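You operate a simulated robot arm through the tools that you are given. There is no shell and no other tool. Be economical: measure what you need, move in short steps, check, and stop when the job is done.

You run a simulated two-armed robot. Do the job below in one go: nothing can be reset, and whatever is moved stays where it is left.

TASK
Wipe up the spill on the grey bench top with the wipe and put it back.
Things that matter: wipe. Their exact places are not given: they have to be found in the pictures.

The check looks at the end state, three seconds after you hand in, the way a careful person would. Anything else that was tipped, shoved, dropped, spilled or broken makes it a failure.

THE ROBOT
Two 7-joint arms with two-finger parallel grippers on one trunk, on a base that drives. Base frame: it is fixed to the floor where the robot stands at the start and does not move with it; the origin is under the middle of the robot, x ahead of it, y to its left, z up. Units: mm, rad, N and s.
The left shoulder is at the start at [70, 177, 1120], the right one opposite. Payload 3.43 kg a hand.
The TCP of each hand is the grasp point between the finger pads, 30 mm short of the fingertips. In the tool frame z runs along the fingers and y along their closing line. The gripper opens to 94 mm. The fingers are 28 mm wide and 10 mm thick; the gripper's body (50 by 96 mm) begins 55 mm behind the TCP.
Orientation is that of the tool frame in the base frame, as [roll, pitch, yaw] about the fixed x, y, z axes, in that order (R = Rz(yaw) Ry(pitch) Rx(roll)). With the fingers straight down and closing along the base's y, the tool's x points along the base's -x, its y along +y and its z along -z.

THE INTERFACE
- The arms move only by the tool nudge_tool. It takes "left_rows", "right_rows" or both (then of equal length, played together; a hand with none holds still); each is one flat list of numbers, 7 for each row, row after row: the shift along the tool's x, y, z in mm, then the turn, a rotation vector about the tool's x, y, z in rad, then the gripper command, from -1 (shut) to 1 (fully open), values between in proportion. In form: [dx, dy, dz, rx, ry, rz, jaw, dx, dy, dz, rx, ry, rz, jaw, ...]. A call has 1 to 20 rows; each row is the pose to reach, as a shift and turn from the pose commanded when the call began, along the tool's axes at that moment. A row lasts 0.2 s, in which the tool goes at most 50 mm and 0.15 rad; a call with a longer step from one row to the next is refused whole, and so is a gripper value outside its range. Where a pose cannot be reached the arm comes as near as it can. A force on the tool above 40 N (or 10 N above the force at the start of the call, whichever is more), or a blocked arm, ends the call early, and 0.2 s more pass. Each finger travels about 153 mm/s and halts on what it meets, pressing with about 25 N; the grip force reading is that of the motor and also rises with nothing between the fingers. The clock runs only during rows and for 0.2 s after the last one: add rows that repeat a pose to give the fingers time. The reply holds the time, the measured pose of the TCP, the force on the tool along the base axes, the opening and the grip force, in the units named above and with some noise, with the torque about the TCP (base axes, N m) and any sound that the robot's microphone picked up.
- Cameras (640 x 400 px; columns grow to the right, rows downward): "scene" is now at [141.1, 24.4, 1408.2]; the picture's right is [0.28, -0.96, 0.00], its down [-0.72, -0.21, -0.66] and it looks along [0.64, 0.19, -0.75] (base axes); focal length 259 px, centre (320, 200). "left" rides on the left gripper at [76, -14, -103] in its tool frame; the picture's right is [0.18, 0.98, 0.00], its down [-0.75, 0.14, -0.64] and it looks along [-0.63, 0.12, 0.77] (tool axes); focal length 243 px, centre (320, 200). "right" rides on the right gripper at [76, 14, -102] in its tool frame; the picture's right is [-0.18, 0.98, 0.00], its down [-0.75, -0.14, -0.64] and it looks along [-0.63, -0.12, 0.77] (tool axes); focal length 243 px, centre (320, 200).
- get_image(camera): a new picture of that camera. It takes no simulated time.
- lift_body(by): slides the trunk up (or, below 0, down) by that many mm; the arms and the scene camera ride with it, the base frame stays. It gives what a move gives, with no picture.
- drive_base(legs): drives the robot by 1 to 6 legs, each [ahead, turn to the left] in mm and rad, along the robot's own axes; the way and the turn of a leg run together, so that a leg with both is an arc; at most 1500 mm and 3.142 rad a leg. The arms and the cameras ride along, it lands a little off, and it stops where it bumps. It gives what a move gives.
- turn_head(pan, tilt): turns the head with the scene camera to pan (to the left, within 1.501 rad either way) and tilt (down, from -0.506 to 1.204), counted from straight ahead of the robot. It gives what a move gives.
- probe_pixels(camera, pixels): for up to 12 pixels [column, row] of the newest picture of that camera ("zoom" is the newest enlarged one), the place [x, y, z] in the base frame of the surface seen there, good to about 2 mm, but the place of the scene camera against the robot may be out by one fixed shift of up to 25 mm in any direction. It takes no simulated time.
- inspect(camera, box): a new picture of the part [left, top, right, bottom] of that camera's present view, enlarged. It takes no simulated time.
- hand_in(): hands the job in; it is judged then, once.

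Keep the steps short. Do not move on a guess: measure, check each grasp and each placing, and mend mistakes. In all there are 80 turns and 78 pictures (those below and enlarged ones count). Leave the grippers open and the arms clear of the work at the hand-in unless told otherwise, and finish with a single line.

The tools are called after ">>>" by a JSON object that holds its "api" and its "payload". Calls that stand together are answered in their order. nudge_tool: Moves the arms, as the interface text tells. Its arguments: {"type":"object","properties":{"left_rows":{"type":"array","items":{"type":"number"}},"right_rows":{"type":"array","items":{"type":"number"}}},"required":[]} The other tools are called the same way: lift_body (by) slides the trunk up or down; drive_base (legs) drives the base; turn_head (pan, tilt) turns the head that bears the scene camera; get_image (camera) takes a picture; probe_pixels (camera, pixels) gives the place of the surface under pixels of a picture; inspect (camera, box) takes an enlarged picture of a part of a camera's view; hand_in () hands the job in.

At the start:

```text
clock: 0.0
left_position: [474.1, 264.5, 1139.9]
left_tcp_rot: [-3.14, 0.002, 3.142]
left_ft_force: [-0.8, 0.2, -0.5]
left_torque: [-0.04, -0.02, 0.02]
left_width: 94.0
left_gripper_force: 0.0
right_position: [491.5, -127.4, 1140.5]
right_tcp_rot: [-3.14, 0.002, -3.14]
right_ft_force: [0.2, -0.3, -0.2]
right_torque: [0.02, -0.03, 0.01]
right_width: 94.1
right_gripper_force: 0.1
trunk travel left (down, up): [-700.0, 140.0]
robot x, y, heading: [-3.2, 0.5, -0.003]
head pan, tilt: [0.284, 0.845]
```

scene: 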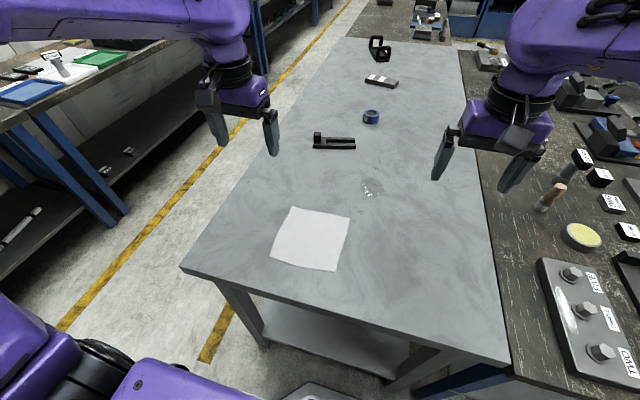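
right: 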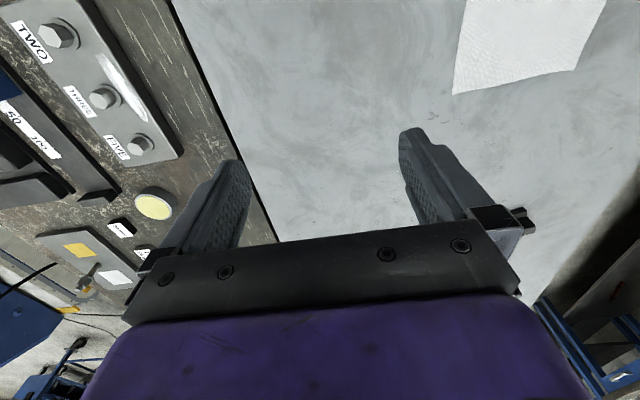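
left: 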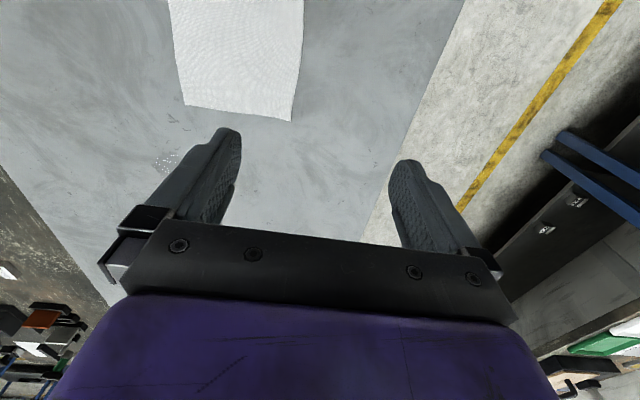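

I see a white wipe at about (312,238) on the grey bench and a clear spill at about (371,188). I'll enlarge both and measure.

>>> {"api": "inspect", "payload": {"camera": "scene", "box": [250, 90, 410, 280]}}

>>> {"api": "probe_pixels", "payload": {"camera": "scene", "pixels": [[291, 207], [350, 216], [336, 270], [271, 256], [312, 238], [371, 188], [362, 182], [380, 192], [333, 142], [371, 117], [310, 300], [400, 230]]}}

>>> {"api": "probe_pixels", "payload": {"camera": "left", "pixels": [[185, 104], [291, 121], [172, 5], [302, 5], [235, 60], [172, 160], [160, 160], [300, 150]]}}

```text
2.11 times, centred on (330, 185) of scene
```

zoom: 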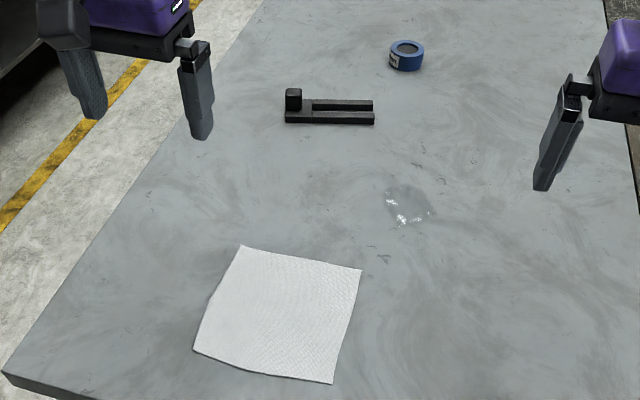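

```text
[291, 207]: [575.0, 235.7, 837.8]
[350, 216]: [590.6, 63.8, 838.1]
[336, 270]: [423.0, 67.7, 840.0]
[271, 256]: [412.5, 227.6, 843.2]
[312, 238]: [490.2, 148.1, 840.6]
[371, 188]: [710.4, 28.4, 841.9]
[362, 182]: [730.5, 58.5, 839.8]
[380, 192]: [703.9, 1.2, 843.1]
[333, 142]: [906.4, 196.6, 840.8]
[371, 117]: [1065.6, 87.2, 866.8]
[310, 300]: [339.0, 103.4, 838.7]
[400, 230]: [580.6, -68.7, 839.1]
```

```text
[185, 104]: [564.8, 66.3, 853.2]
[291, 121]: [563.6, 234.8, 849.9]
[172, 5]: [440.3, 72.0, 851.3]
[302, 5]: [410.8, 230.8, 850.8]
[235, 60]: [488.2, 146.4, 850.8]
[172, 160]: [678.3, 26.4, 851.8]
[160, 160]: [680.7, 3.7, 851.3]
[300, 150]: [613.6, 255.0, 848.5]
```

The bench top is at z≈850 by the wrist camera, so the scene camera reads about 10 low. The wipe is centred near (488,147) and is about 160 mm square. The spill is near (700,30), slightly past comfortable reach, so I'll look down at the bench's front edge to see if I can drive closer.

>>> {"api": "turn_head", "payload": {"pan": 0.1, "tilt": 1.2}}

>>> {"api": "get_image", "payload": {"camera": "scene"}}

```text
clock: 0.8
left_position: [474.9, 264.4, 1140.2]
left_tcp_rot: [-3.141, 0.001, 3.141]
left_ft_force: [-0.5, -0.1, -0.4]
left_torque: [0.04, 0.03, 0.02]
left_width: 94.1
left_gripper_force: 0.1
right_position: [491.6, -127.2, 1140.5]
right_tcp_rot: [-3.14, 0.001, -3.14]
right_ft_force: [-0.4, -0.2, -0.4]
right_torque: [0.02, -0.02, 0.01]
right_width: 94.0
right_gripper_force: 0.0
trunk travel left (down, up): [-700.0, 140.0]
robot x, y, heading: [-3.3, -0.2, -0.003]
head pan, tilt: [0.099, 1.201]
```

```text
73 pictures are left
```

scene: 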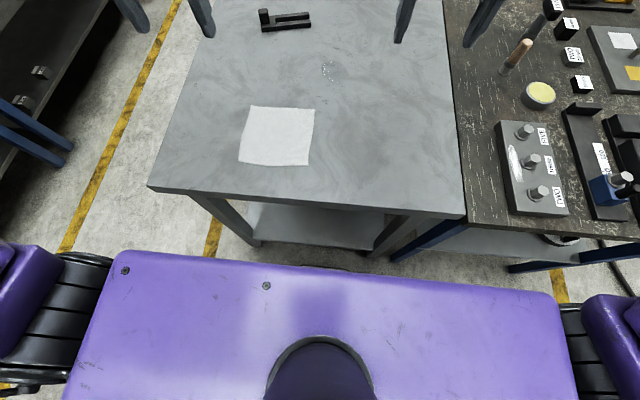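

>>> {"api": "probe_pixels", "payload": {"camera": "scene", "pixels": [[152, 186], [300, 202], [460, 214], [330, 270], [300, 262], [250, 106], [313, 109], [309, 165], [239, 160], [328, 72], [325, 66], [331, 78]]}}

>>> {"api": "inspect", "payload": {"camera": "scene", "box": [220, 40, 380, 190]}}

```text
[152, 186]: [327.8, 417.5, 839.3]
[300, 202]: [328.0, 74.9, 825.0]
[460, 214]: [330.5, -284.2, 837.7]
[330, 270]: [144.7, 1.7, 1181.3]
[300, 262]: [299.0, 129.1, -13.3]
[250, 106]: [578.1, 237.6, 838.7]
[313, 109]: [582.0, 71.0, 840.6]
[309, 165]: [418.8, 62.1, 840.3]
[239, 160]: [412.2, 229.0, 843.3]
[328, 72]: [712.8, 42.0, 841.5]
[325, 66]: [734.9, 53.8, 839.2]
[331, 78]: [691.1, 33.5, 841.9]
```

```text
2.67 times, centred on (300, 115) of scene
```

zoom: 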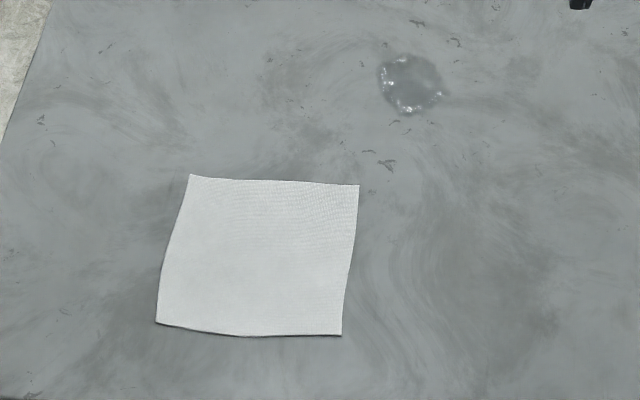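

>>> {"api": "probe_pixels", "payload": {"camera": "zoom", "pixels": [[410, 83], [378, 80], [443, 88], [408, 53], [410, 115], [190, 176], [358, 186], [341, 334], [157, 323]]}}

>>> {"api": "drive_base", "payload": {"legs": [[110, 0]]}}

```text
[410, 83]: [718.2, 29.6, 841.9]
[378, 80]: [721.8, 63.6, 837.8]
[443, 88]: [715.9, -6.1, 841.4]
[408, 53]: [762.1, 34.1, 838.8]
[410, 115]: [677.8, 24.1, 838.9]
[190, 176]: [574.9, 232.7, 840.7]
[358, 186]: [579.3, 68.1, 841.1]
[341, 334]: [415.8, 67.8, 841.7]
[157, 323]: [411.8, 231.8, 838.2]
```

```text
clock: 2.0
left_position: [556.9, 266.5, 1136.4]
left_tcp_rot: [-3.141, -0.006, 3.142]
left_ft_force: [1.0, 0.1, -0.9]
left_torque: [0.07, 0.11, -0.01]
left_width: 93.8
left_gripper_force: 0.0
right_position: [571.9, -128.7, 1136.1]
right_tcp_rot: [-3.141, -0.01, 3.142]
right_ft_force: [1.0, -0.4, 0.3]
right_torque: [0.02, 0.12, -0.01]
right_width: 94.0
right_gripper_force: 0.0
trunk travel left (down, up): [-700.0, 140.0]
robot x, y, heading: [72.5, -0.5, -0.001]
head pan, tilt: [0.099, 1.201]
stopped in leg 1: the robot was blocked; the commanded pose is now the measured one
```

The base stopped at x=72.5, so it met something, probably the bench legs or the base front. I'll back off a little and look again.

>>> {"api": "drive_base", "payload": {"legs": [[-15, 0]]}}

>>> {"api": "get_image", "payload": {"camera": "scene"}}

>>> {"api": "get_image", "payload": {"camera": "left"}}

>>> {"api": "probe_pixels", "payload": {"camera": "left", "pixels": [[185, 50], [235, 30], [172, 120], [160, 100]]}}

```text
clock: 2.8
left_position: [537.2, 264.8, 1139.6]
left_tcp_rot: [-3.14, -0.002, 3.141]
left_ft_force: [0.8, 0.7, -1.1]
left_torque: [-0.01, 0.0, 0.02]
left_width: 94.2
left_gripper_force: 0.0
right_position: [554.4, -128.5, 1138.8]
right_tcp_rot: [-3.142, -0.005, 3.139]
right_ft_force: [1.4, 0.0, 0.3]
right_torque: [0.01, 0.04, -0.01]
right_width: 94.0
right_gripper_force: 0.1
trunk travel left (down, up): [-700.0, 140.0]
robot x, y, heading: [59.4, -2.0, 0.002]
head pan, tilt: [0.099, 1.201]
```

```text
71 pictures are left
```

scene: 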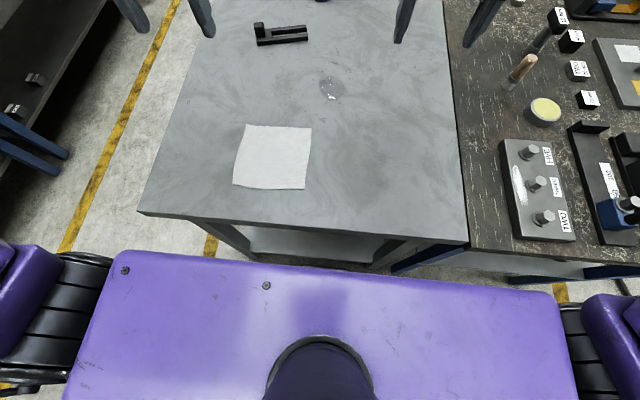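

```text
70 pictures are left
```

left: 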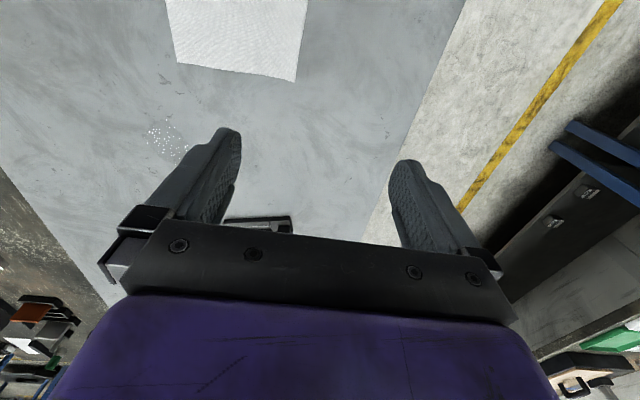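

```text
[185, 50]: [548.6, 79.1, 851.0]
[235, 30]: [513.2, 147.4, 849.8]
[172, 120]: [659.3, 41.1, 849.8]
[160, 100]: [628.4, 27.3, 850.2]
```

I'll check whether the bench or the wipe shifted when the base bumped.

>>> {"api": "probe_pixels", "payload": {"camera": "scene", "pixels": [[247, 125], [311, 129], [304, 189], [234, 185], [140, 212], [465, 241], [332, 88], [318, 86], [347, 90], [332, 77], [332, 99]]}}

>>> {"api": "probe_pixels", "payload": {"camera": "left", "pixels": [[176, 64], [296, 82], [170, 136], [150, 136], [185, 136]]}}

```text
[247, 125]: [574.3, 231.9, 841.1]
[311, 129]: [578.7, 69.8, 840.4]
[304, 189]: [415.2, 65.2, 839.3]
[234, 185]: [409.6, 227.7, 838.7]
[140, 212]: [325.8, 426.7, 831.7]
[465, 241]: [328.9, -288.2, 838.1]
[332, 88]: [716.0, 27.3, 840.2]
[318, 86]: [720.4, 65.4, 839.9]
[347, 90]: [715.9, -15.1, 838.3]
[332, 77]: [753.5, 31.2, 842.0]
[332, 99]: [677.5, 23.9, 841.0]
```

```text
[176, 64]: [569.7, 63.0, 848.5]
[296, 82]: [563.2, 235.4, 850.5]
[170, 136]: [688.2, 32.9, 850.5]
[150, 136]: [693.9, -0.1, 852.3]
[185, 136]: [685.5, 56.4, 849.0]
```

Nothing moved: the wipe and bench edge read the same as before. Comparing the cameras, the scene camera is off by about +11 in x and −10 in z. That puts the wipe's centre at (484,149) and the spill's centre near (707,30) with radius about 40. Next I'll bring the left hand over the wipe at z≈950.

>>> {"api": "nudge_tool", "payload": {"left_rows": [10, -23, 38, 0, 0, 0, 0.3, 20, -46, 76, 0, 0, 0, 0.0, 30, -70, 114, 0, 0, 0, -0.2, 42, -93, 152, 0, 0, 0, -0.3, 53, -116, 190, 0, 0, 0, -0.3, 53, -116, 190, 0, 0, 0, -0.3]}}

>>> {"api": "get_image", "payload": {"camera": "left"}}

>>> {"api": "get_image", "payload": {"camera": "scene"}}

```text
clock: 4.2
left_position: [483.3, 150.8, 951.1]
left_tcp_rot: [3.14, 0.0, 3.141]
left_ft_force: [-1.0, -0.2, 0.3]
left_torque: [-0.02, -0.02, 0.02]
left_width: 32.8
left_gripper_force: 0.2
right_position: [551.1, -129.1, 1139.2]
right_tcp_rot: [3.141, -0.002, 3.139]
right_ft_force: [-0.2, -0.8, 0.9]
right_torque: [-0.02, -0.02, 0.01]
right_width: 93.7
right_gripper_force: 0.1
trunk travel left (down, up): [-700.0, 140.0]
robot x, y, heading: [59.6, -2.6, 0.003]
head pan, tilt: [0.099, 1.201]
```

```text
69 pictures are left
```

left: 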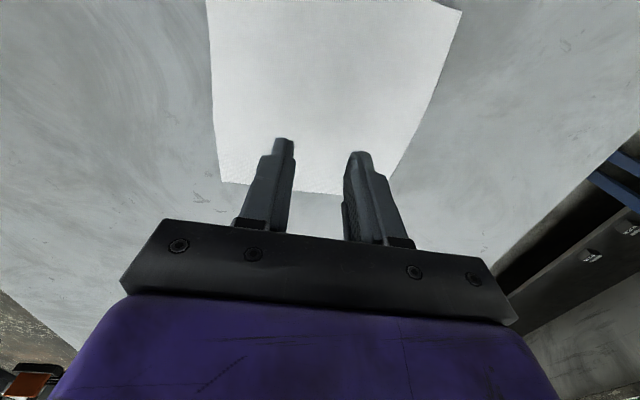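

```text
68 pictures are left
```

scene: 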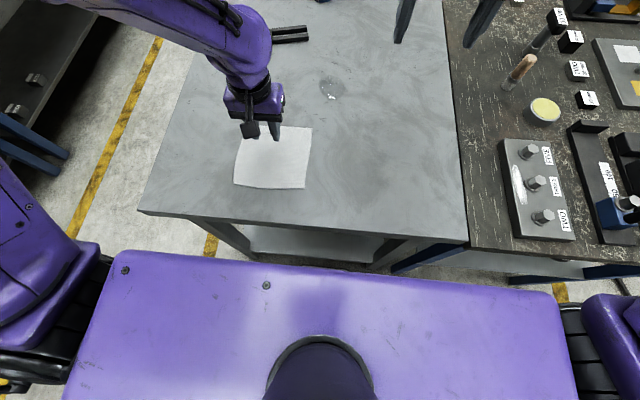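

The wipe is under the hand, with its far edge at row 190. The fingertips should touch at TCP z≈880, so I'll go down to z≈885 and then creep lower.

>>> {"api": "nudge_tool", "payload": {"left_rows": [0, 0, 33, 0, 0, 0, -0.2, 0, 0, 55, 0, 0, 0, -0.2, 0, 0, 66, 0, 0, 0, -0.2, 0, 0, 68, 0, 0, 0, -0.2, 0, 0, 70, 0, 0, 0, -0.2]}}

>>> {"api": "get_image", "payload": {"camera": "left"}}

```text
clock: 5.4
left_position: [481.8, 149.0, 880.9]
left_tcp_rot: [3.142, 0.003, -3.14]
left_ft_force: [0.4, 1.1, 12.0]
left_torque: [0.0, -0.02, 0.0]
left_width: 37.6
left_gripper_force: 0.1
right_position: [550.2, -128.0, 1140.2]
right_tcp_rot: [3.142, -0.001, 3.14]
right_ft_force: [-0.1, 0.4, 0.0]
right_torque: [-0.01, 0.0, -0.01]
right_width: 93.8
right_gripper_force: 0.0
trunk travel left (down, up): [-700.0, 140.0]
robot x, y, heading: [56.5, -0.4, -0.002]
head pan, tilt: [0.099, 1.201]
```

```text
67 pictures are left
```

left: 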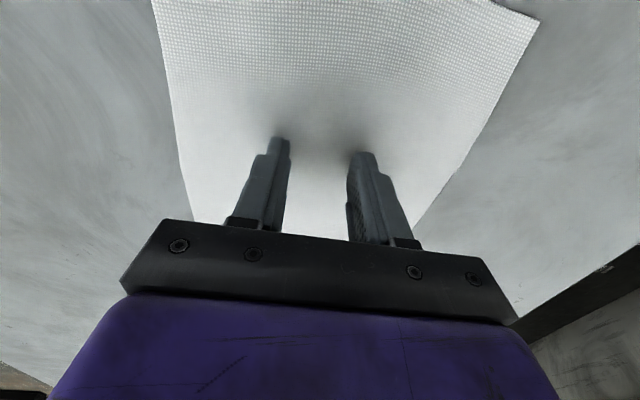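

Contact: 12 N at z≈881. I'll close the fingers while pressing, to pinch a fold.

>>> {"api": "nudge_tool", "payload": {"left_rows": [0, 0, 0.5, 0, 0, 0, -0.5, 0, 0, 0.5, 0, 0, 0, -0.8, 0, 0, 0.5, 0, 0, 0, -1, 0, 0, 0.5, 0, 0, 0, -1, 0, 0, 0.5, 0, 0, 0, -1]}}

>>> {"api": "get_image", "payload": {"camera": "left"}}

```text
clock: 6.6
left_position: [479.8, 148.4, 881.3]
left_tcp_rot: [3.14, 0.006, 3.141]
left_ft_force: [3.3, 1.2, 37.4]
left_torque: [0.02, 0.04, 0.02]
left_width: 2.9
left_gripper_force: 25.3
right_position: [547.9, -128.8, 1139.9]
right_tcp_rot: [3.139, 0.001, 3.139]
right_ft_force: [0.5, -0.7, 0.2]
right_torque: [0.0, 0.02, -0.02]
right_width: 94.0
right_gripper_force: 0.0
trunk travel left (down, up): [-700.0, 140.0]
robot x, y, heading: [64.1, -3.4, -0.002]
head pan, tilt: [0.099, 1.201]
```

```text
66 pictures are left
```

left: 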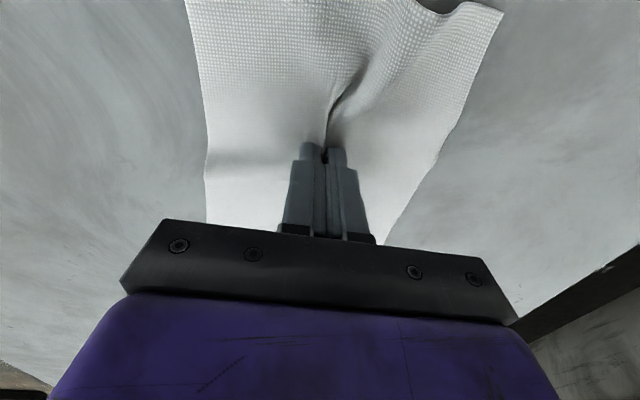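

The fold is pinched: 2.9 mm opening at 25 N. Pressing force is 37 N, so I'll lift 6 mm to ease it, then slide the wipe about 100 mm toward the spill and check.

>>> {"api": "nudge_tool", "payload": {"left_rows": [0, 0, -6, 0, 0, 0, -1, -20, -10, -8, 0, 0, 0, -1, -40, -21, -8, 0, 0, 0, -1, -60, -31, -8, 0, 0, 0, -1, -80, -42, -8, 0, 0, 0, -1, -100, -52, -8, 0, 0, 0, -1]}}

>>> {"api": "get_image", "payload": {"camera": "left"}}

>>> {"api": "get_image", "payload": {"camera": "scene"}}

```text
clock: 8.0
left_position: [582.6, 98.2, 885.8]
left_tcp_rot: [-3.139, -0.001, -3.141]
left_ft_force: [0.4, -0.2, 0.1]
left_torque: [-0.01, -0.02, 0.04]
left_width: 2.6
left_gripper_force: 25.5
right_position: [552.1, -128.8, 1139.6]
right_tcp_rot: [3.14, -0.001, 3.14]
right_ft_force: [0.2, -0.5, -0.1]
right_torque: [0.02, 0.02, 0.01]
right_width: 93.6
right_gripper_force: 0.0
trunk travel left (down, up): [-700.0, 140.0]
robot x, y, heading: [58.1, 2.4, 0.003]
head pan, tilt: [0.099, 1.201]
```

```text
65 pictures are left
```

left: 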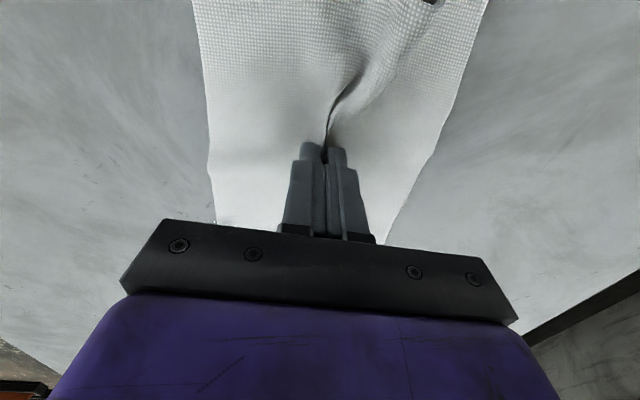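

```text
64 pictures are left
```

scene: 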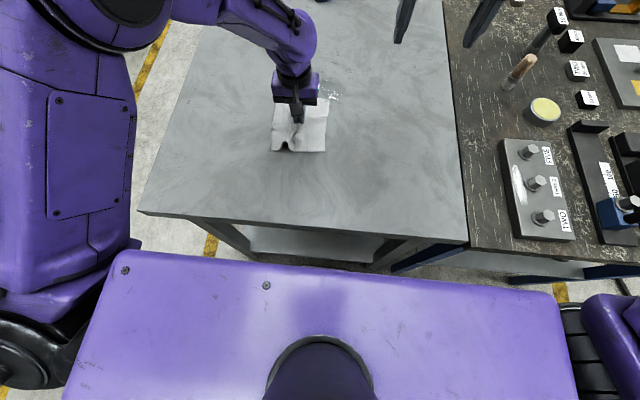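

The wipe follows flat and the grip holds. I'll continue until it is over the spill at (707,30).

>>> {"api": "nudge_tool", "payload": {"left_rows": [-21, -11, 0, 0, 0, 0, -1, -42, -23, 0, 0, 0, 0, -1, -63, -34, 0, 0, 0, 0, -1, -84, -45, 0, 0, 0, 0, -1, -105, -57, 0, 0, 0, 0, -1, -125, -68, 0, 0, 0, 0, -1, -125, -68, 2, 0, 0, 0, -1, -125, -68, 4, 0, 0, 0, -1]}}

>>> {"api": "get_image", "payload": {"camera": "scene"}}

```text
clock: 9.8
left_position: [705.7, 31.1, 883.3]
left_tcp_rot: [3.139, 0.001, -3.141]
left_ft_force: [-0.6, 0.5, 0.5]
left_torque: [-0.01, -0.03, 0.0]
left_width: 2.6
left_gripper_force: 25.1
right_position: [551.0, -128.6, 1138.9]
right_tcp_rot: [-3.14, -0.001, 3.14]
right_ft_force: [0.1, -0.5, -0.4]
right_torque: [-0.01, -0.01, -0.03]
right_width: 93.8
right_gripper_force: 0.2
trunk travel left (down, up): [-700.0, 140.0]
robot x, y, heading: [56.1, 2.1, -0.0]
head pan, tilt: [0.099, 1.201]
```

```text
63 pictures are left
```

scene: 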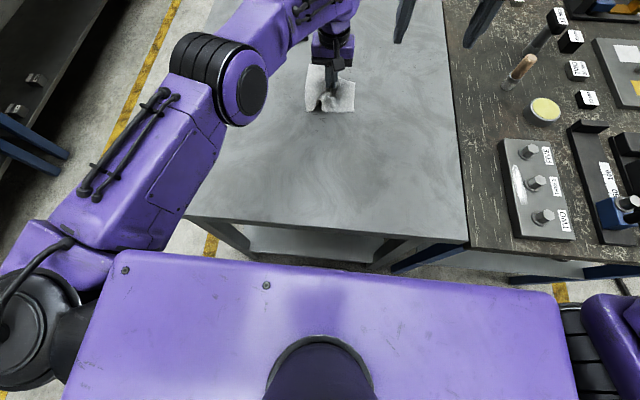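

The wipe now covers the spill. I'll press lightly and rub back and forth about ±40 mm in x at several y offsets.

>>> {"api": "nudge_tool", "payload": {"left_rows": [0, 0, 2, 0, 0, 0, -1, 0, 0, 3, 0, 0, 0, -1, 20, 0, 3, 0, 0, 0, -1, 40, 0, 3, 0, 0, 0, -1, 40, 20, 3, 0, 0, 0, -1, 10, 20, 3, 0, 0, 0, -1, -20, 20, 3, 0, 0, 0, -1, -45, 20, 3, 0, 0, 0, -1, -45, 0, 3, 0, 0, 0, -1, -20, 0, 3, 0, 0, 0, -1, 10, 0, 3, 0, 0, 0, -1, 40, 0, 3, 0, 0, 0, -1, 40, -20, 3, 0, 0, 0, -1, 10, -20, 3, 0, 0, 0, -1, -20, -20, 3, 0, 0, 0, -1, -45, -20, 3, 0, 0, 0, -1, -45, 0, 3, 0, 0, 0, -1, -20, 0, 3, 0, 0, 0, -1, 0, 0, 3, 0, 0, 0, -1]}}

>>> {"api": "inspect", "payload": {"camera": "scene", "box": [250, 40, 410, 140]}}

>>> {"api": "get_image", "payload": {"camera": "left"}}

```text
clock: 13.8
left_position: [706.6, 28.9, 881.5]
left_tcp_rot: [3.14, 0.004, 3.14]
left_ft_force: [4.5, -1.4, 15.8]
left_torque: [-0.16, -0.27, 0.02]
left_width: 2.8
left_gripper_force: 25.3
left hand out of reach, approached as far as the arm can: row 7, 8, 9, 10, 15, 16, 17, 18
right_position: [549.5, -128.5, 1139.4]
right_tcp_rot: [-3.14, -0.001, 3.139]
right_ft_force: [0.3, -0.1, 0.5]
right_torque: [-0.02, 0.02, 0.0]
right_width: 93.8
right_gripper_force: 0.0
trunk travel left (down, up): [-700.0, 140.0]
robot x, y, heading: [57.0, 1.0, -0.001]
head pan, tilt: [0.099, 1.201]
```

```text
4.00 times, centred on (330, 90) of scene
```

zoom: 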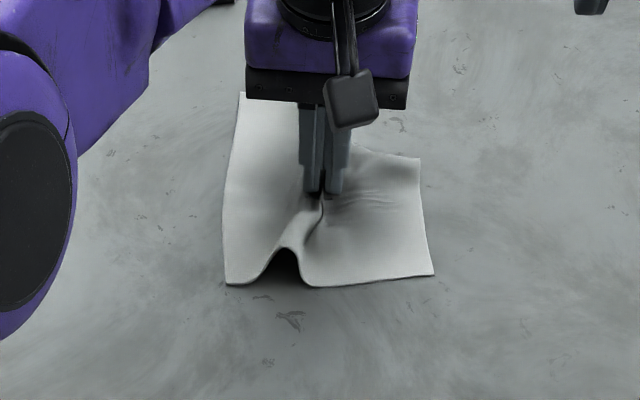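

```text
61 pictures are left
```

left: 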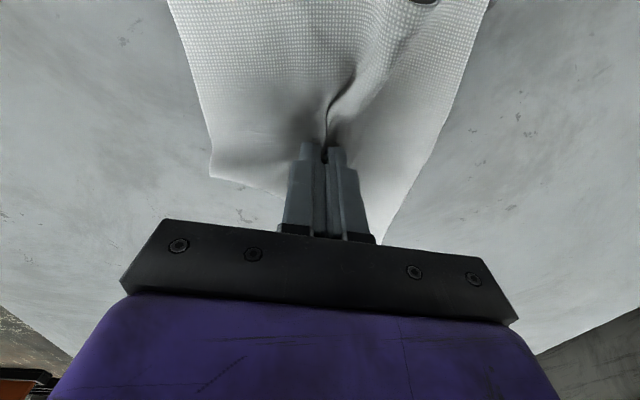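

Rubbing is done, though the far strokes were cut short at about x=725. I'll pull the wipe back while pressing lightly, to see what is left.

>>> {"api": "nudge_tool", "payload": {"left_rows": [25, 0, 0, 0, 0, 0, -1, 50, 5, 0, 0, 0, 0, -1, 75, 15, -1, 0, 0, 0, -1, 100, 30, -3, 0, 0, 0, -1, 125, 45, -4, 0, 0, 0, -1, 150, 60, -4, 0, 0, 0, -1]}}

>>> {"api": "inspect", "payload": {"camera": "scene", "box": [250, 40, 410, 140]}}

```text
clock: 15.2
left_position: [555.1, 90.2, 885.1]
left_tcp_rot: [3.142, 0.001, -3.141]
left_ft_force: [1.0, 0.6, -0.4]
left_torque: [0.0, 0.02, 0.03]
left_width: 3.0
left_gripper_force: 24.9
right_position: [551.3, -127.8, 1140.3]
right_tcp_rot: [3.141, -0.002, 3.139]
right_ft_force: [-0.2, 0.1, 0.2]
right_torque: [-0.02, -0.03, 0.01]
right_width: 94.1
right_gripper_force: 0.2
trunk travel left (down, up): [-700.0, 140.0]
robot x, y, heading: [57.8, 0.1, -0.001]
head pan, tilt: [0.099, 1.201]
```

```text
4.00 times, centred on (330, 90) of scene
```

zoom: 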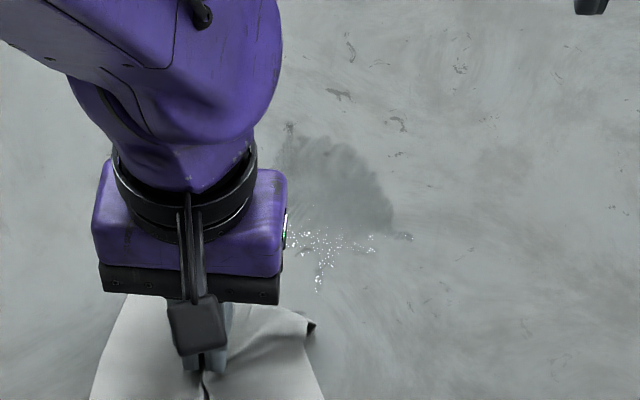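

The patch is still partly visible, around zoom (340,190). I'll move the wipe farther back to get a clear look.

>>> {"api": "nudge_tool", "payload": {"left_rows": [20, 20, 0, 0, 0, 0, -1, 40, 40, 0, 0, 0, 0, -1, 60, 60, 0, 0, 0, 0, -1, 70, 80, 0, 0, 0, 0, -1]}}

>>> {"api": "inspect", "payload": {"camera": "scene", "box": [280, 50, 380, 120]}}

>>> {"api": "get_image", "payload": {"camera": "left"}}

>>> {"api": "get_image", "payload": {"camera": "right"}}

```text
clock: 16.2
left_position: [485.8, 171.3, 884.3]
left_tcp_rot: [-3.141, -0.001, -3.141]
left_ft_force: [0.2, 1.2, -0.3]
left_torque: [-0.01, -0.03, 0.03]
left_width: 2.7
left_gripper_force: 24.9
right_position: [550.7, -127.6, 1138.9]
right_tcp_rot: [-3.139, -0.001, 3.14]
right_ft_force: [0.7, -0.2, 0.3]
right_torque: [0.02, -0.04, 0.03]
right_width: 94.2
right_gripper_force: 0.1
trunk travel left (down, up): [-700.0, 140.0]
robot x, y, heading: [60.4, -2.5, 0.0]
head pan, tilt: [0.099, 1.201]
```

```text
5.71 times, centred on (330, 85) of scene
```

zoom: 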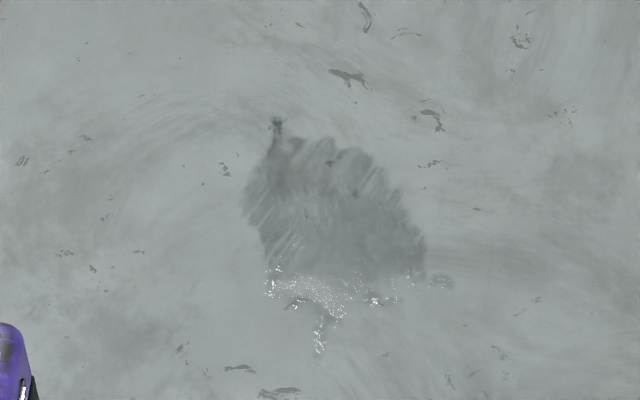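

```text
58 pictures are left
```

left: 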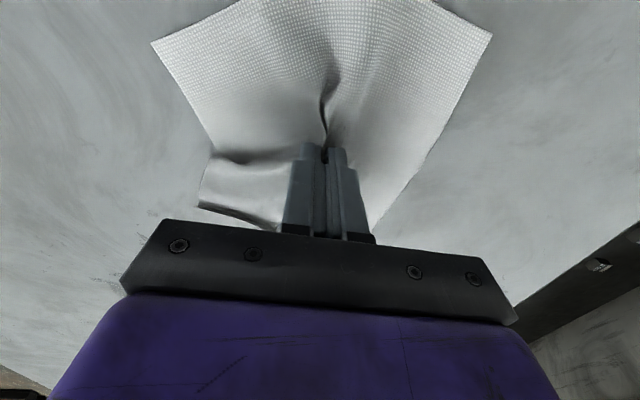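

```text
57 pictures are left
```

right: 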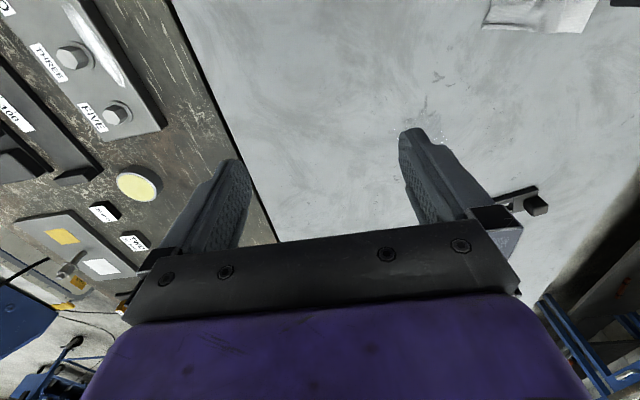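

The spill is partly wiped: a streaky damp area remains, with wet beads at its near edge. I'll measure where it lies.

>>> {"api": "probe_pixels", "payload": {"camera": "zoom", "pixels": [[278, 122], [245, 190], [340, 145], [425, 250], [450, 283], [268, 285], [318, 350], [335, 210], [375, 300]]}}

```text
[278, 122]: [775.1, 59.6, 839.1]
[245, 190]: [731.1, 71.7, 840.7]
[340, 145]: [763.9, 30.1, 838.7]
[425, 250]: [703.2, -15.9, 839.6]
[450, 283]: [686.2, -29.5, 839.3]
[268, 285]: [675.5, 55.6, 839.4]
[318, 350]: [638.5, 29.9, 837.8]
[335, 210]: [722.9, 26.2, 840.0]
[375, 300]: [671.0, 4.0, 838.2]
```

The remaining film spans x≈630–765 and y≈−30–72 after correction. I'll slide the wipe back over it, then rub with more strokes and tilt the tool to reach the far side.

>>> {"api": "nudge_tool", "payload": {"left_rows": [-25, -17, 0, 0, 0, 0, -1, -50, -34, 0, 0, 0, 0, -1, -75, -52, 0, 0, 0, 0, -1, -100, -70, 0, 0, 0, 0, -1, -125, -87, 0, 0, 0, 0, -1, -150, -104, 0, 0, 0, 0, -1, -174, -121, 0, 0, 0, 0, -1, -190, -130, 0, 0, -0.1, 0, -1, -205, -140, -1, 0, -0.2, 0, -1, -220, -145, -3, 0, -0.3, 0, -1]}}

>>> {"api": "inspect", "payload": {"camera": "scene", "box": [250, 40, 410, 140]}}

>>> {"api": "get_image", "payload": {"camera": "left"}}

```text
clock: 18.4
left_position: [706.6, 23.7, 885.9]
left_tcp_rot: [-3.14, 0.302, -3.139]
left_ft_force: [0.3, 1.0, 0.3]
left_torque: [-0.01, 0.0, -0.01]
left_width: 2.8
left_gripper_force: 25.2
right_position: [551.1, -128.6, 1138.3]
right_tcp_rot: [-3.141, -0.003, 3.14]
right_ft_force: [-0.5, 0.2, -0.5]
right_torque: [-0.03, -0.01, 0.0]
right_width: 94.1
right_gripper_force: 0.0
trunk travel left (down, up): [-700.0, 140.0]
robot x, y, heading: [59.8, 0.6, -0.003]
head pan, tilt: [0.099, 1.201]
```

```text
4.00 times, centred on (330, 90) of scene
```

zoom: 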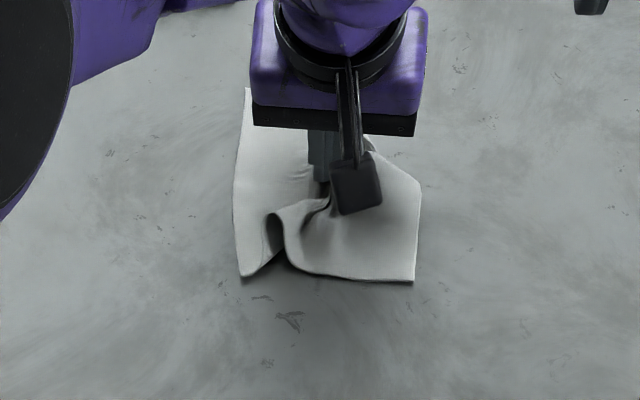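

```text
55 pictures are left
```

left: 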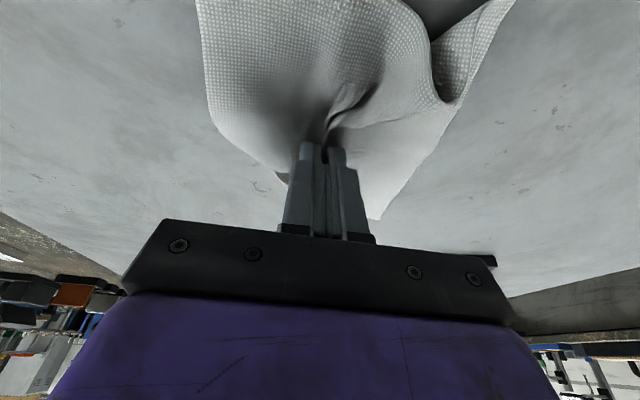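

With the tool tilted 0.3 rad, I'll press about 4 mm and stroke along x over the centre line, then check the force.

>>> {"api": "nudge_tool", "payload": {"left_rows": [0.6, 0, 2, 0, 0, 0, -1, 1.2, 0, 3.8, 0, 0, 0, -1, -32, 0, 14.2, 0, 0, 0, -1, -46.6, 0, 18.6, 0, 0, 0, -1, -46.6, 25, 18.6, 0, 0, 0, -1, -32, 25, 14.2, 0, 0, 0, -1, 1.2, 25, 3.8, 0, 0, 0, -1]}}

>>> {"api": "inspect", "payload": {"camera": "scene", "box": [250, 40, 410, 140]}}

```text
clock: 20.0
left_position: [706.7, 49.5, 883.7]
left_tcp_rot: [3.14, 0.306, 3.141]
left_ft_force: [3.3, 0.0, 14.0]
left_torque: [0.01, 0.03, 0.02]
left_width: 2.7
left_gripper_force: 24.7
right_position: [548.9, -129.9, 1140.7]
right_tcp_rot: [3.142, 0.001, 3.139]
right_ft_force: [-0.3, -0.2, 0.2]
right_torque: [0.04, 0.03, 0.01]
right_width: 94.1
right_gripper_force: 0.1
trunk travel left (down, up): [-700.0, 140.0]
robot x, y, heading: [59.3, -1.6, -0.001]
head pan, tilt: [0.099, 1.201]
```

```text
4.00 times, centred on (330, 90) of scene
```

zoom: 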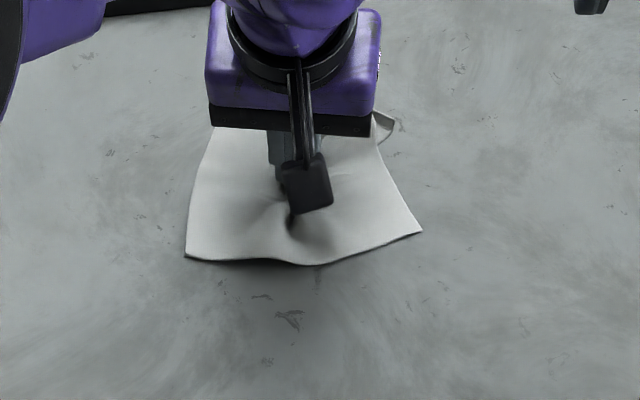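

Reach is fine when tilted, and pressure is 14 N. Now a full set of strokes over the whole film.

>>> {"api": "nudge_tool", "payload": {"left_rows": [-19.1, 15, 6.3, 0, 0, 0, -1, -47.8, 15, 15.2, 0, 0, 0, -1, -47.8, 0, 15.2, 0, 0, 0, -1, -19.1, 0, 6.3, 0, 0, 0, -1, 9.6, 0, -2.6, 0, 0, 0, -1, 38.2, 0, -11.4, 0, 0, 0, -1, 66.9, 0, -20.3, 0, 0, 0, -1, 66.9, -25, -20.3, 0, 0, 0, -1, 38.2, -25, -11.4, 0, 0, 0, -1, 9.6, -25, -2.6, 0, 0, 0, -1, -19.1, -25, 6.3, 0, 0, 0, -1, -47.8, -25, 15.2, 0, 0, 0, -1, -47.8, -50, 15.2, 0, 0, 0, -1, -19.1, -50, 6.3, 0, 0, 0, -1, 9.6, -50, -2.6, 0, 0, 0, -1, 38.2, -50, -11.4, 0, 0, 0, -1, 66.9, -50, -20.3, 0, 0, 0, -1, 66.9, -70, -20.3, 0, 0, 0, -1, 38.2, -70, -11.4, 0, 0, 0, -1, 9.6, -70, -2.6, 0, 0, 0, -1]}}

>>> {"api": "inspect", "payload": {"camera": "scene", "box": [250, 40, 410, 140]}}

```text
clock: 21.6
left_position: [655.2, 62.6, 884.4]
left_tcp_rot: [-3.116, 0.302, -3.095]
left_ft_force: [-5.8, -1.7, 22.1]
left_torque: [-0.01, 0.32, 0.04]
left_width: 2.6
left_gripper_force: 24.6
right_position: [551.0, -129.6, 1138.9]
right_tcp_rot: [-3.14, 0.0, 3.14]
right_ft_force: [-0.3, -0.1, -1.0]
right_torque: [-0.01, 0.01, -0.01]
right_width: 94.0
right_gripper_force: 0.1
trunk travel left (down, up): [-700.0, 140.0]
robot x, y, heading: [60.9, 1.8, -0.001]
head pan, tilt: [0.099, 1.201]
stopped in row 7 (left hand): the force on the tool passed its limit (the readings are from after the stop); the commanded pose is now the measured one
```

```text
4.00 times, centred on (330, 90) of scene
```

zoom: 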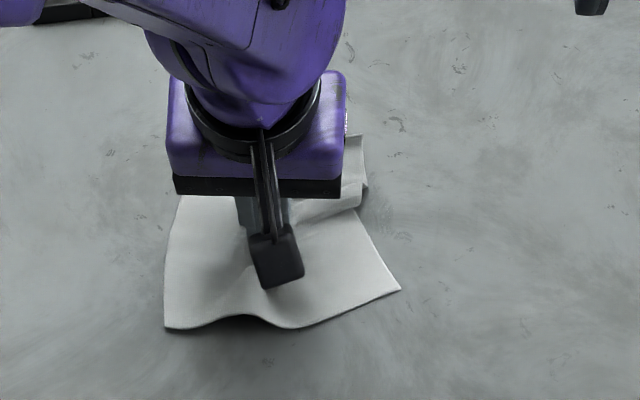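

The press reached the force limit at the near end. I'll ease off about 1.2 mm and continue the remaining lanes.

>>> {"api": "nudge_tool", "payload": {"left_rows": [-0.4, -22, -1.2, 0, 0, 0, -1, -24.3, -22, 6.2, 0, 0, 0, -1, -48.2, -22, 13.6, 0, 0, 0, -1, -72, -22, 21, 0, 0, 0, -1, -96, -22, 28.4, 0, 0, 0, -1, -96, -47, 28.4, 0, 0, 0, -1, -72, -47, 21, 0, 0, 0, -1, -48.2, -47, 13.6, 0, 0, 0, -1, -24.3, -47, 6.2, 0, 0, 0, -1, -0.4, -47, -1.2, 0, 0, 0, -1, -0.4, -70, -1.2, 0, 0, 0, -1, -24.3, -70, 6.2, 0, 0, 0, -1, -48.2, -70, 13.6, 0, 0, 0, -1, -72, -70, 21, 0, 0, 0, -1, -72, -90, 21, 0, 0, 0, -1, -48.2, -90, 13.6, 0, 0, 0, -1, -24.3, -90, 6.2, 0, 0, 0, -1, -0.4, -90, -1.2, 0, 0, 0, -1]}}

>>> {"api": "inspect", "payload": {"camera": "scene", "box": [250, 40, 410, 140]}}

```text
clock: 25.4
left_position: [658.4, -23.5, 884.6]
left_tcp_rot: [-3.119, 0.293, -3.087]
left_ft_force: [2.8, 0.8, 11.8]
left_torque: [0.05, -0.08, -0.07]
left_width: 2.9
left_gripper_force: 24.9
right_position: [550.2, -128.6, 1140.4]
right_tcp_rot: [-3.141, 0.0, 3.142]
right_ft_force: [0.0, -0.3, 0.3]
right_torque: [0.0, -0.04, -0.01]
right_width: 93.9
right_gripper_force: 0.0
trunk travel left (down, up): [-700.0, 140.0]
robot x, y, heading: [59.4, 1.7, 0.0]
head pan, tilt: [0.099, 1.201]
```

```text
4.00 times, centred on (330, 90) of scene
```

zoom: 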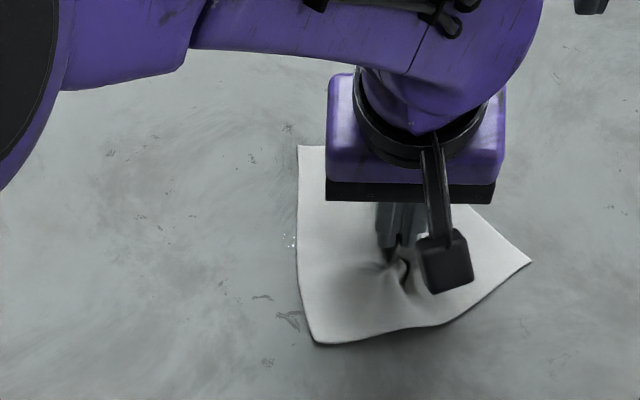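

A few glints show at zoom (290,242). I'll pull the wipe clear toward the robot and look at the patch.

>>> {"api": "nudge_tool", "payload": {"left_rows": [20, 10, -12, 0, 0, 0, -1, 45, 30, -20, 0, 0, 0, -1, 75, 55, -30, 0, 0, 0, -1, 105, 80, -39, 0, 0, 0, -1, 135, 110, -48, 0, 0, 0, -1, 165, 140, -57, 0, 0.1, 0, -1, 180, 170, -58, 0, 0.2, 0, -1, 180, 190, -56, 0, 0.3, 0, -1]}}

>>> {"api": "inspect", "payload": {"camera": "scene", "box": [280, 50, 380, 120]}}

>>> {"api": "get_image", "payload": {"camera": "scene"}}

>>> {"api": "get_image", "payload": {"camera": "left"}}

```text
clock: 27.1
left_position: [461.2, 151.4, 881.8]
left_tcp_rot: [-3.126, 0.002, -3.107]
left_ft_force: [2.8, -6.9, 28.8]
left_torque: [-0.28, -0.17, -0.01]
left_width: 2.9
left_gripper_force: 24.9
right_position: [549.9, -131.4, 1140.5]
right_tcp_rot: [3.141, 0.0, 3.137]
right_ft_force: [0.6, -0.5, -0.4]
right_torque: [0.01, 0.02, -0.02]
right_width: 94.1
right_gripper_force: 0.0
trunk travel left (down, up): [-700.0, 140.0]
robot x, y, heading: [54.6, -2.3, -0.001]
head pan, tilt: [0.099, 1.201]
```

```text
5.71 times, centred on (330, 85) of scene
```

zoom: 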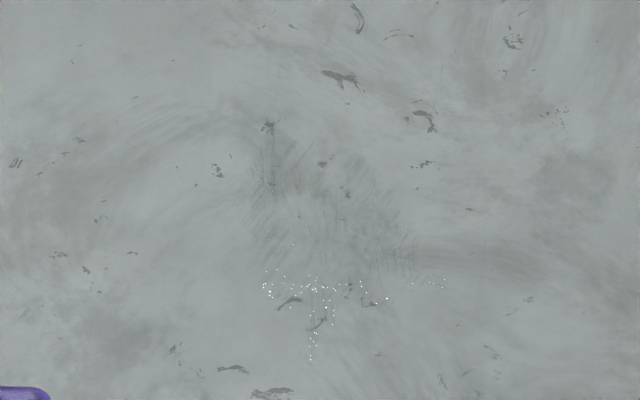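

```text
50 pictures are left
```

scene: 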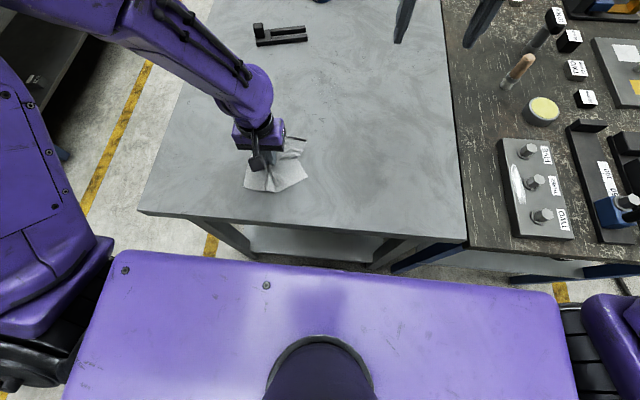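

```text
49 pictures are left
```

left: 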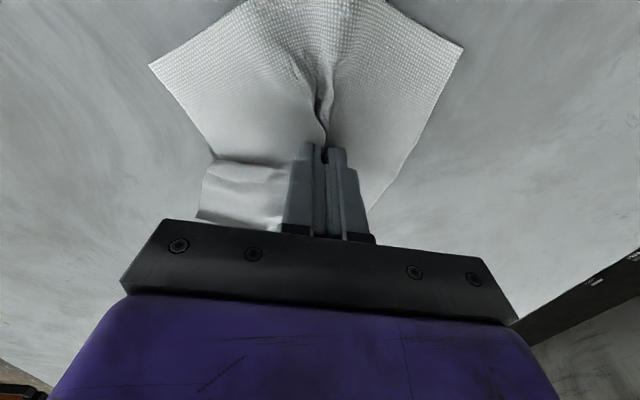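

Much cleaner: only a faint film and fine beads remain. I'll do another round over the same area.

>>> {"api": "nudge_tool", "payload": {"left_rows": [0, 0, -4, 0, 0, 0, -1, -25, -12, -5, 0, 0, 0, -1, -50, -25, -5, 0, 0, 0, -1, -75, -37, -5, 0, 0, 0, -1, -100, -50, -5, 0, 0, 0, -1, -125, -62, -5, 0, 0, 0, -1, -150, -75, -5, 0, 0, 0, -1, -175, -85, -5, 0, -0.1, 0, -1, -200, -95, -5, 0, -0.2, 0, -1, -225, -100, -6, 0, -0.3, 0, -1, -245, -108, -6, 0, -0.3, 0, -1]}}

>>> {"api": "inspect", "payload": {"camera": "scene", "box": [250, 40, 410, 140]}}

```text
clock: 29.6
left_position: [710.7, 54.5, 888.6]
left_tcp_rot: [-3.124, 0.297, -3.101]
left_ft_force: [0.0, -0.1, -0.2]
left_torque: [0.04, -0.01, 0.01]
left_width: 2.6
left_gripper_force: 25.1
right_position: [551.9, -129.6, 1138.6]
right_tcp_rot: [3.14, -0.002, 3.14]
right_ft_force: [0.2, 0.4, 0.0]
right_torque: [-0.01, 0.01, 0.02]
right_width: 94.1
right_gripper_force: 0.0
trunk travel left (down, up): [-700.0, 140.0]
robot x, y, heading: [57.8, 1.5, -0.003]
head pan, tilt: [0.099, 1.201]
```

```text
4.00 times, centred on (330, 90) of scene
```

zoom: 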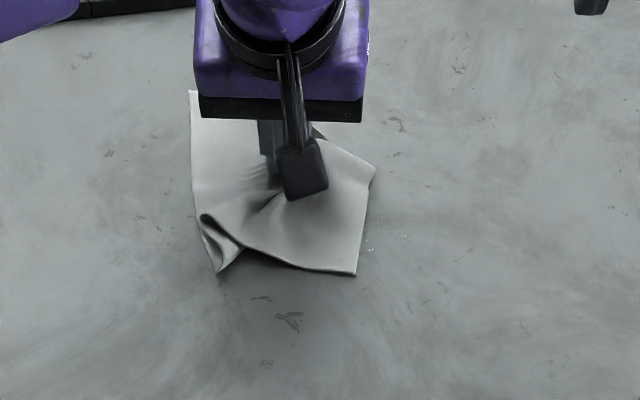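

>>> {"api": "nudge_tool", "payload": {"left_rows": [0.8, 0, 3, 0, 0, 0, -1, 1.6, 0, 5.3, 0, 0, 0, -1, -17.5, 10, 11.2, 0, 0, 0, -1, -41.4, 10, 18.6, 0, 0, 0, -1, -41.4, -12, 18.6, 0, 0, 0, -1, -17.5, -12, 11.2, 0, 0, 0, -1, 11.1, -12, 2.3, 0, 0, 0, -1, 39.8, -12, -7, 0, 0, 0, -1, 68, -12, -16.7, 0, 0, 0, -1, 68, -36, -16.7, 0, 0, 0, -1, 39.8, -36, -7, 0, 0, 0, -1, 11.1, -36, 2.3, 0, 0, 0, -1, -17.5, -36, 11.2, 0, 0, 0, -1, -41.4, -36, 18.6, 0, 0, 0, -1, -41.4, -60, 18.6, 0, 0, 0, -1, -17.5, -60, 11.2, 0, 0, 0, -1, 11.1, -60, 2.3, 0, 0, 0, -1, 39.8, -60, -7, 0, 0, 0, -1, 68, -60, -16.7, 0, 0, 0, -1]}}

>>> {"api": "inspect", "payload": {"camera": "scene", "box": [250, 40, 410, 140]}}

```text
clock: 33.5
left_position: [646.5, 5.0, 884.1]
left_tcp_rot: [-3.111, 0.29, -3.069]
left_ft_force: [4.3, 2.4, 28.3]
left_torque: [0.14, 0.04, -0.05]
left_width: 2.7
left_gripper_force: 25.0
right_position: [548.4, -128.9, 1141.8]
right_tcp_rot: [3.141, 0.003, 3.139]
right_ft_force: [0.7, -1.1, -0.8]
right_torque: [-0.01, 0.0, 0.0]
right_width: 94.0
right_gripper_force: 0.1
trunk travel left (down, up): [-700.0, 140.0]
robot x, y, heading: [59.9, 2.8, -0.002]
head pan, tilt: [0.099, 1.201]
```

```text
4.00 times, centred on (330, 90) of scene
```

zoom: 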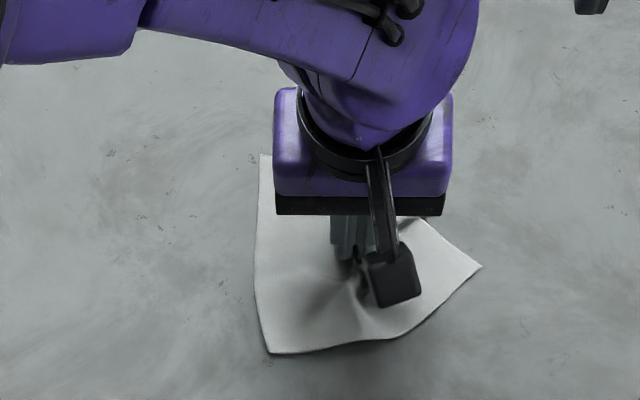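

Next a few sideways strokes over the near, beaded strip, then I'll pull off to look.

>>> {"api": "nudge_tool", "payload": {"left_rows": [-0.3, -20, -1, 0, 0, 0, -1, -0.3, -35, -1, 0, 0, 0, -1, -0.3, -10, -1, 0, 0, 0, -1, -0.3, 15, -1, 0, 0, 0, -1, -0.3, 45, -1, 0, 0, 0, -1, -24, 45, 6.3, 0, 0, 0, -1, -24, 15, 6.3, 0, 0, 0, -1, -24, -15, 6.3, 0, 0, 0, -1, -24, -40, 6.3, 0, 0, 0, -1, -24, -10, 6.3, 0, 0, 0, -1, 0, 15, -1.2, 0, 0, 0, -1, 25, 30, -15, 0, 0, 0, -1, 55, 50, -24, 0, 0, 0, -1, 85, 75, -34, 0, 0, 0, -1, 115, 100, -43, 0, 0, 0, -1, 140, 120, -51, 0, 0.1, 0, -1, 165, 140, -60, 0, 0.2, 0, -1, 165, 150, -60, 0, 0.3, 0, -1]}}

>>> {"api": "inspect", "payload": {"camera": "scene", "box": [280, 50, 380, 120]}}

>>> {"api": "get_image", "payload": {"camera": "left"}}

```text
clock: 37.4
left_position: [463.6, 137.7, 891.3]
left_tcp_rot: [-3.123, -0.005, -3.108]
left_ft_force: [0.8, -0.2, -0.5]
left_torque: [0.0, 0.0, 0.0]
left_width: 2.4
left_gripper_force: 24.4
right_position: [552.0, -129.1, 1137.7]
right_tcp_rot: [3.14, -0.003, 3.139]
right_ft_force: [-0.3, 0.0, 0.0]
right_torque: [0.0, 0.01, 0.01]
right_width: 93.7
right_gripper_force: 0.0
trunk travel left (down, up): [-700.0, 140.0]
robot x, y, heading: [57.7, 5.0, -0.003]
head pan, tilt: [0.099, 1.201]
```

```text
5.71 times, centred on (330, 85) of scene
```

zoom: 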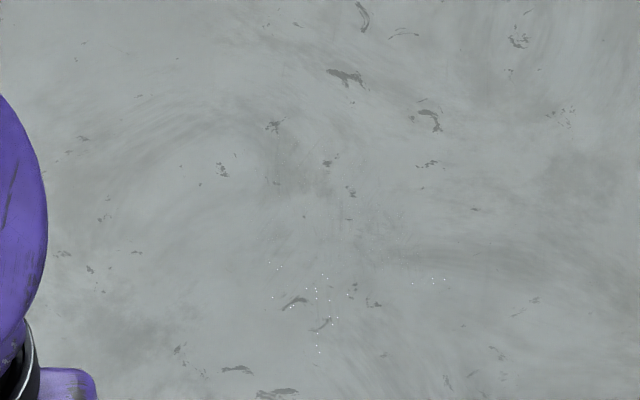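

```text
45 pictures are left
```

left: 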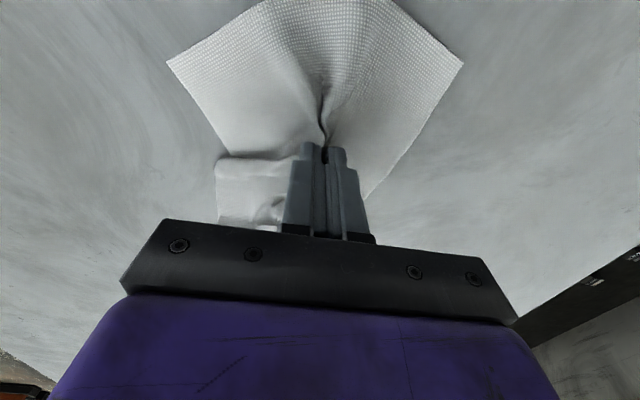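

Film gone apart from a few tiny beads near zoom (320,300), (272,265) and (432,280). One more pass will focus on that near strip.

>>> {"api": "probe_pixels", "payload": {"camera": "zoom", "pixels": [[270, 265], [320, 300], [432, 280], [318, 348]]}}

>>> {"api": "nudge_tool", "payload": {"left_rows": [-25, -12, 2, 0, 0, 0, -1, -50, -25, 2, 0, 0, 0, -1, -75, -37, 2, 0, 0, 0, -1, -100, -50, 2, 0, 0, 0, -1, -125, -62, 2, 0, 0, 0, -1, -150, -75, 2, 0, 0, 0, -1, -175, -85, 4, 0, 0, 0, -1, -200, -85, 6, 0, 0, 0, -1]}}

```text
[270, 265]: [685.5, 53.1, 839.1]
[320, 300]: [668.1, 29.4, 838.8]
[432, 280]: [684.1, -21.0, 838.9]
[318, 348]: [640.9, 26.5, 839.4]
```

```text
clock: 39.1
left_position: [666.6, 60.2, 886.3]
left_tcp_rot: [-3.123, -0.003, -3.105]
left_ft_force: [-0.5, 0.3, 1.0]
left_torque: [-0.01, -0.01, 0.0]
left_width: 2.6
left_gripper_force: 24.3
right_position: [550.9, -128.1, 1138.1]
right_tcp_rot: [-3.14, -0.002, 3.14]
right_ft_force: [0.5, -0.3, 0.1]
right_torque: [-0.02, 0.02, -0.02]
right_width: 94.1
right_gripper_force: 0.0
trunk travel left (down, up): [-700.0, 140.0]
robot x, y, heading: [58.9, 3.2, -0.005]
head pan, tilt: [0.099, 1.201]
```

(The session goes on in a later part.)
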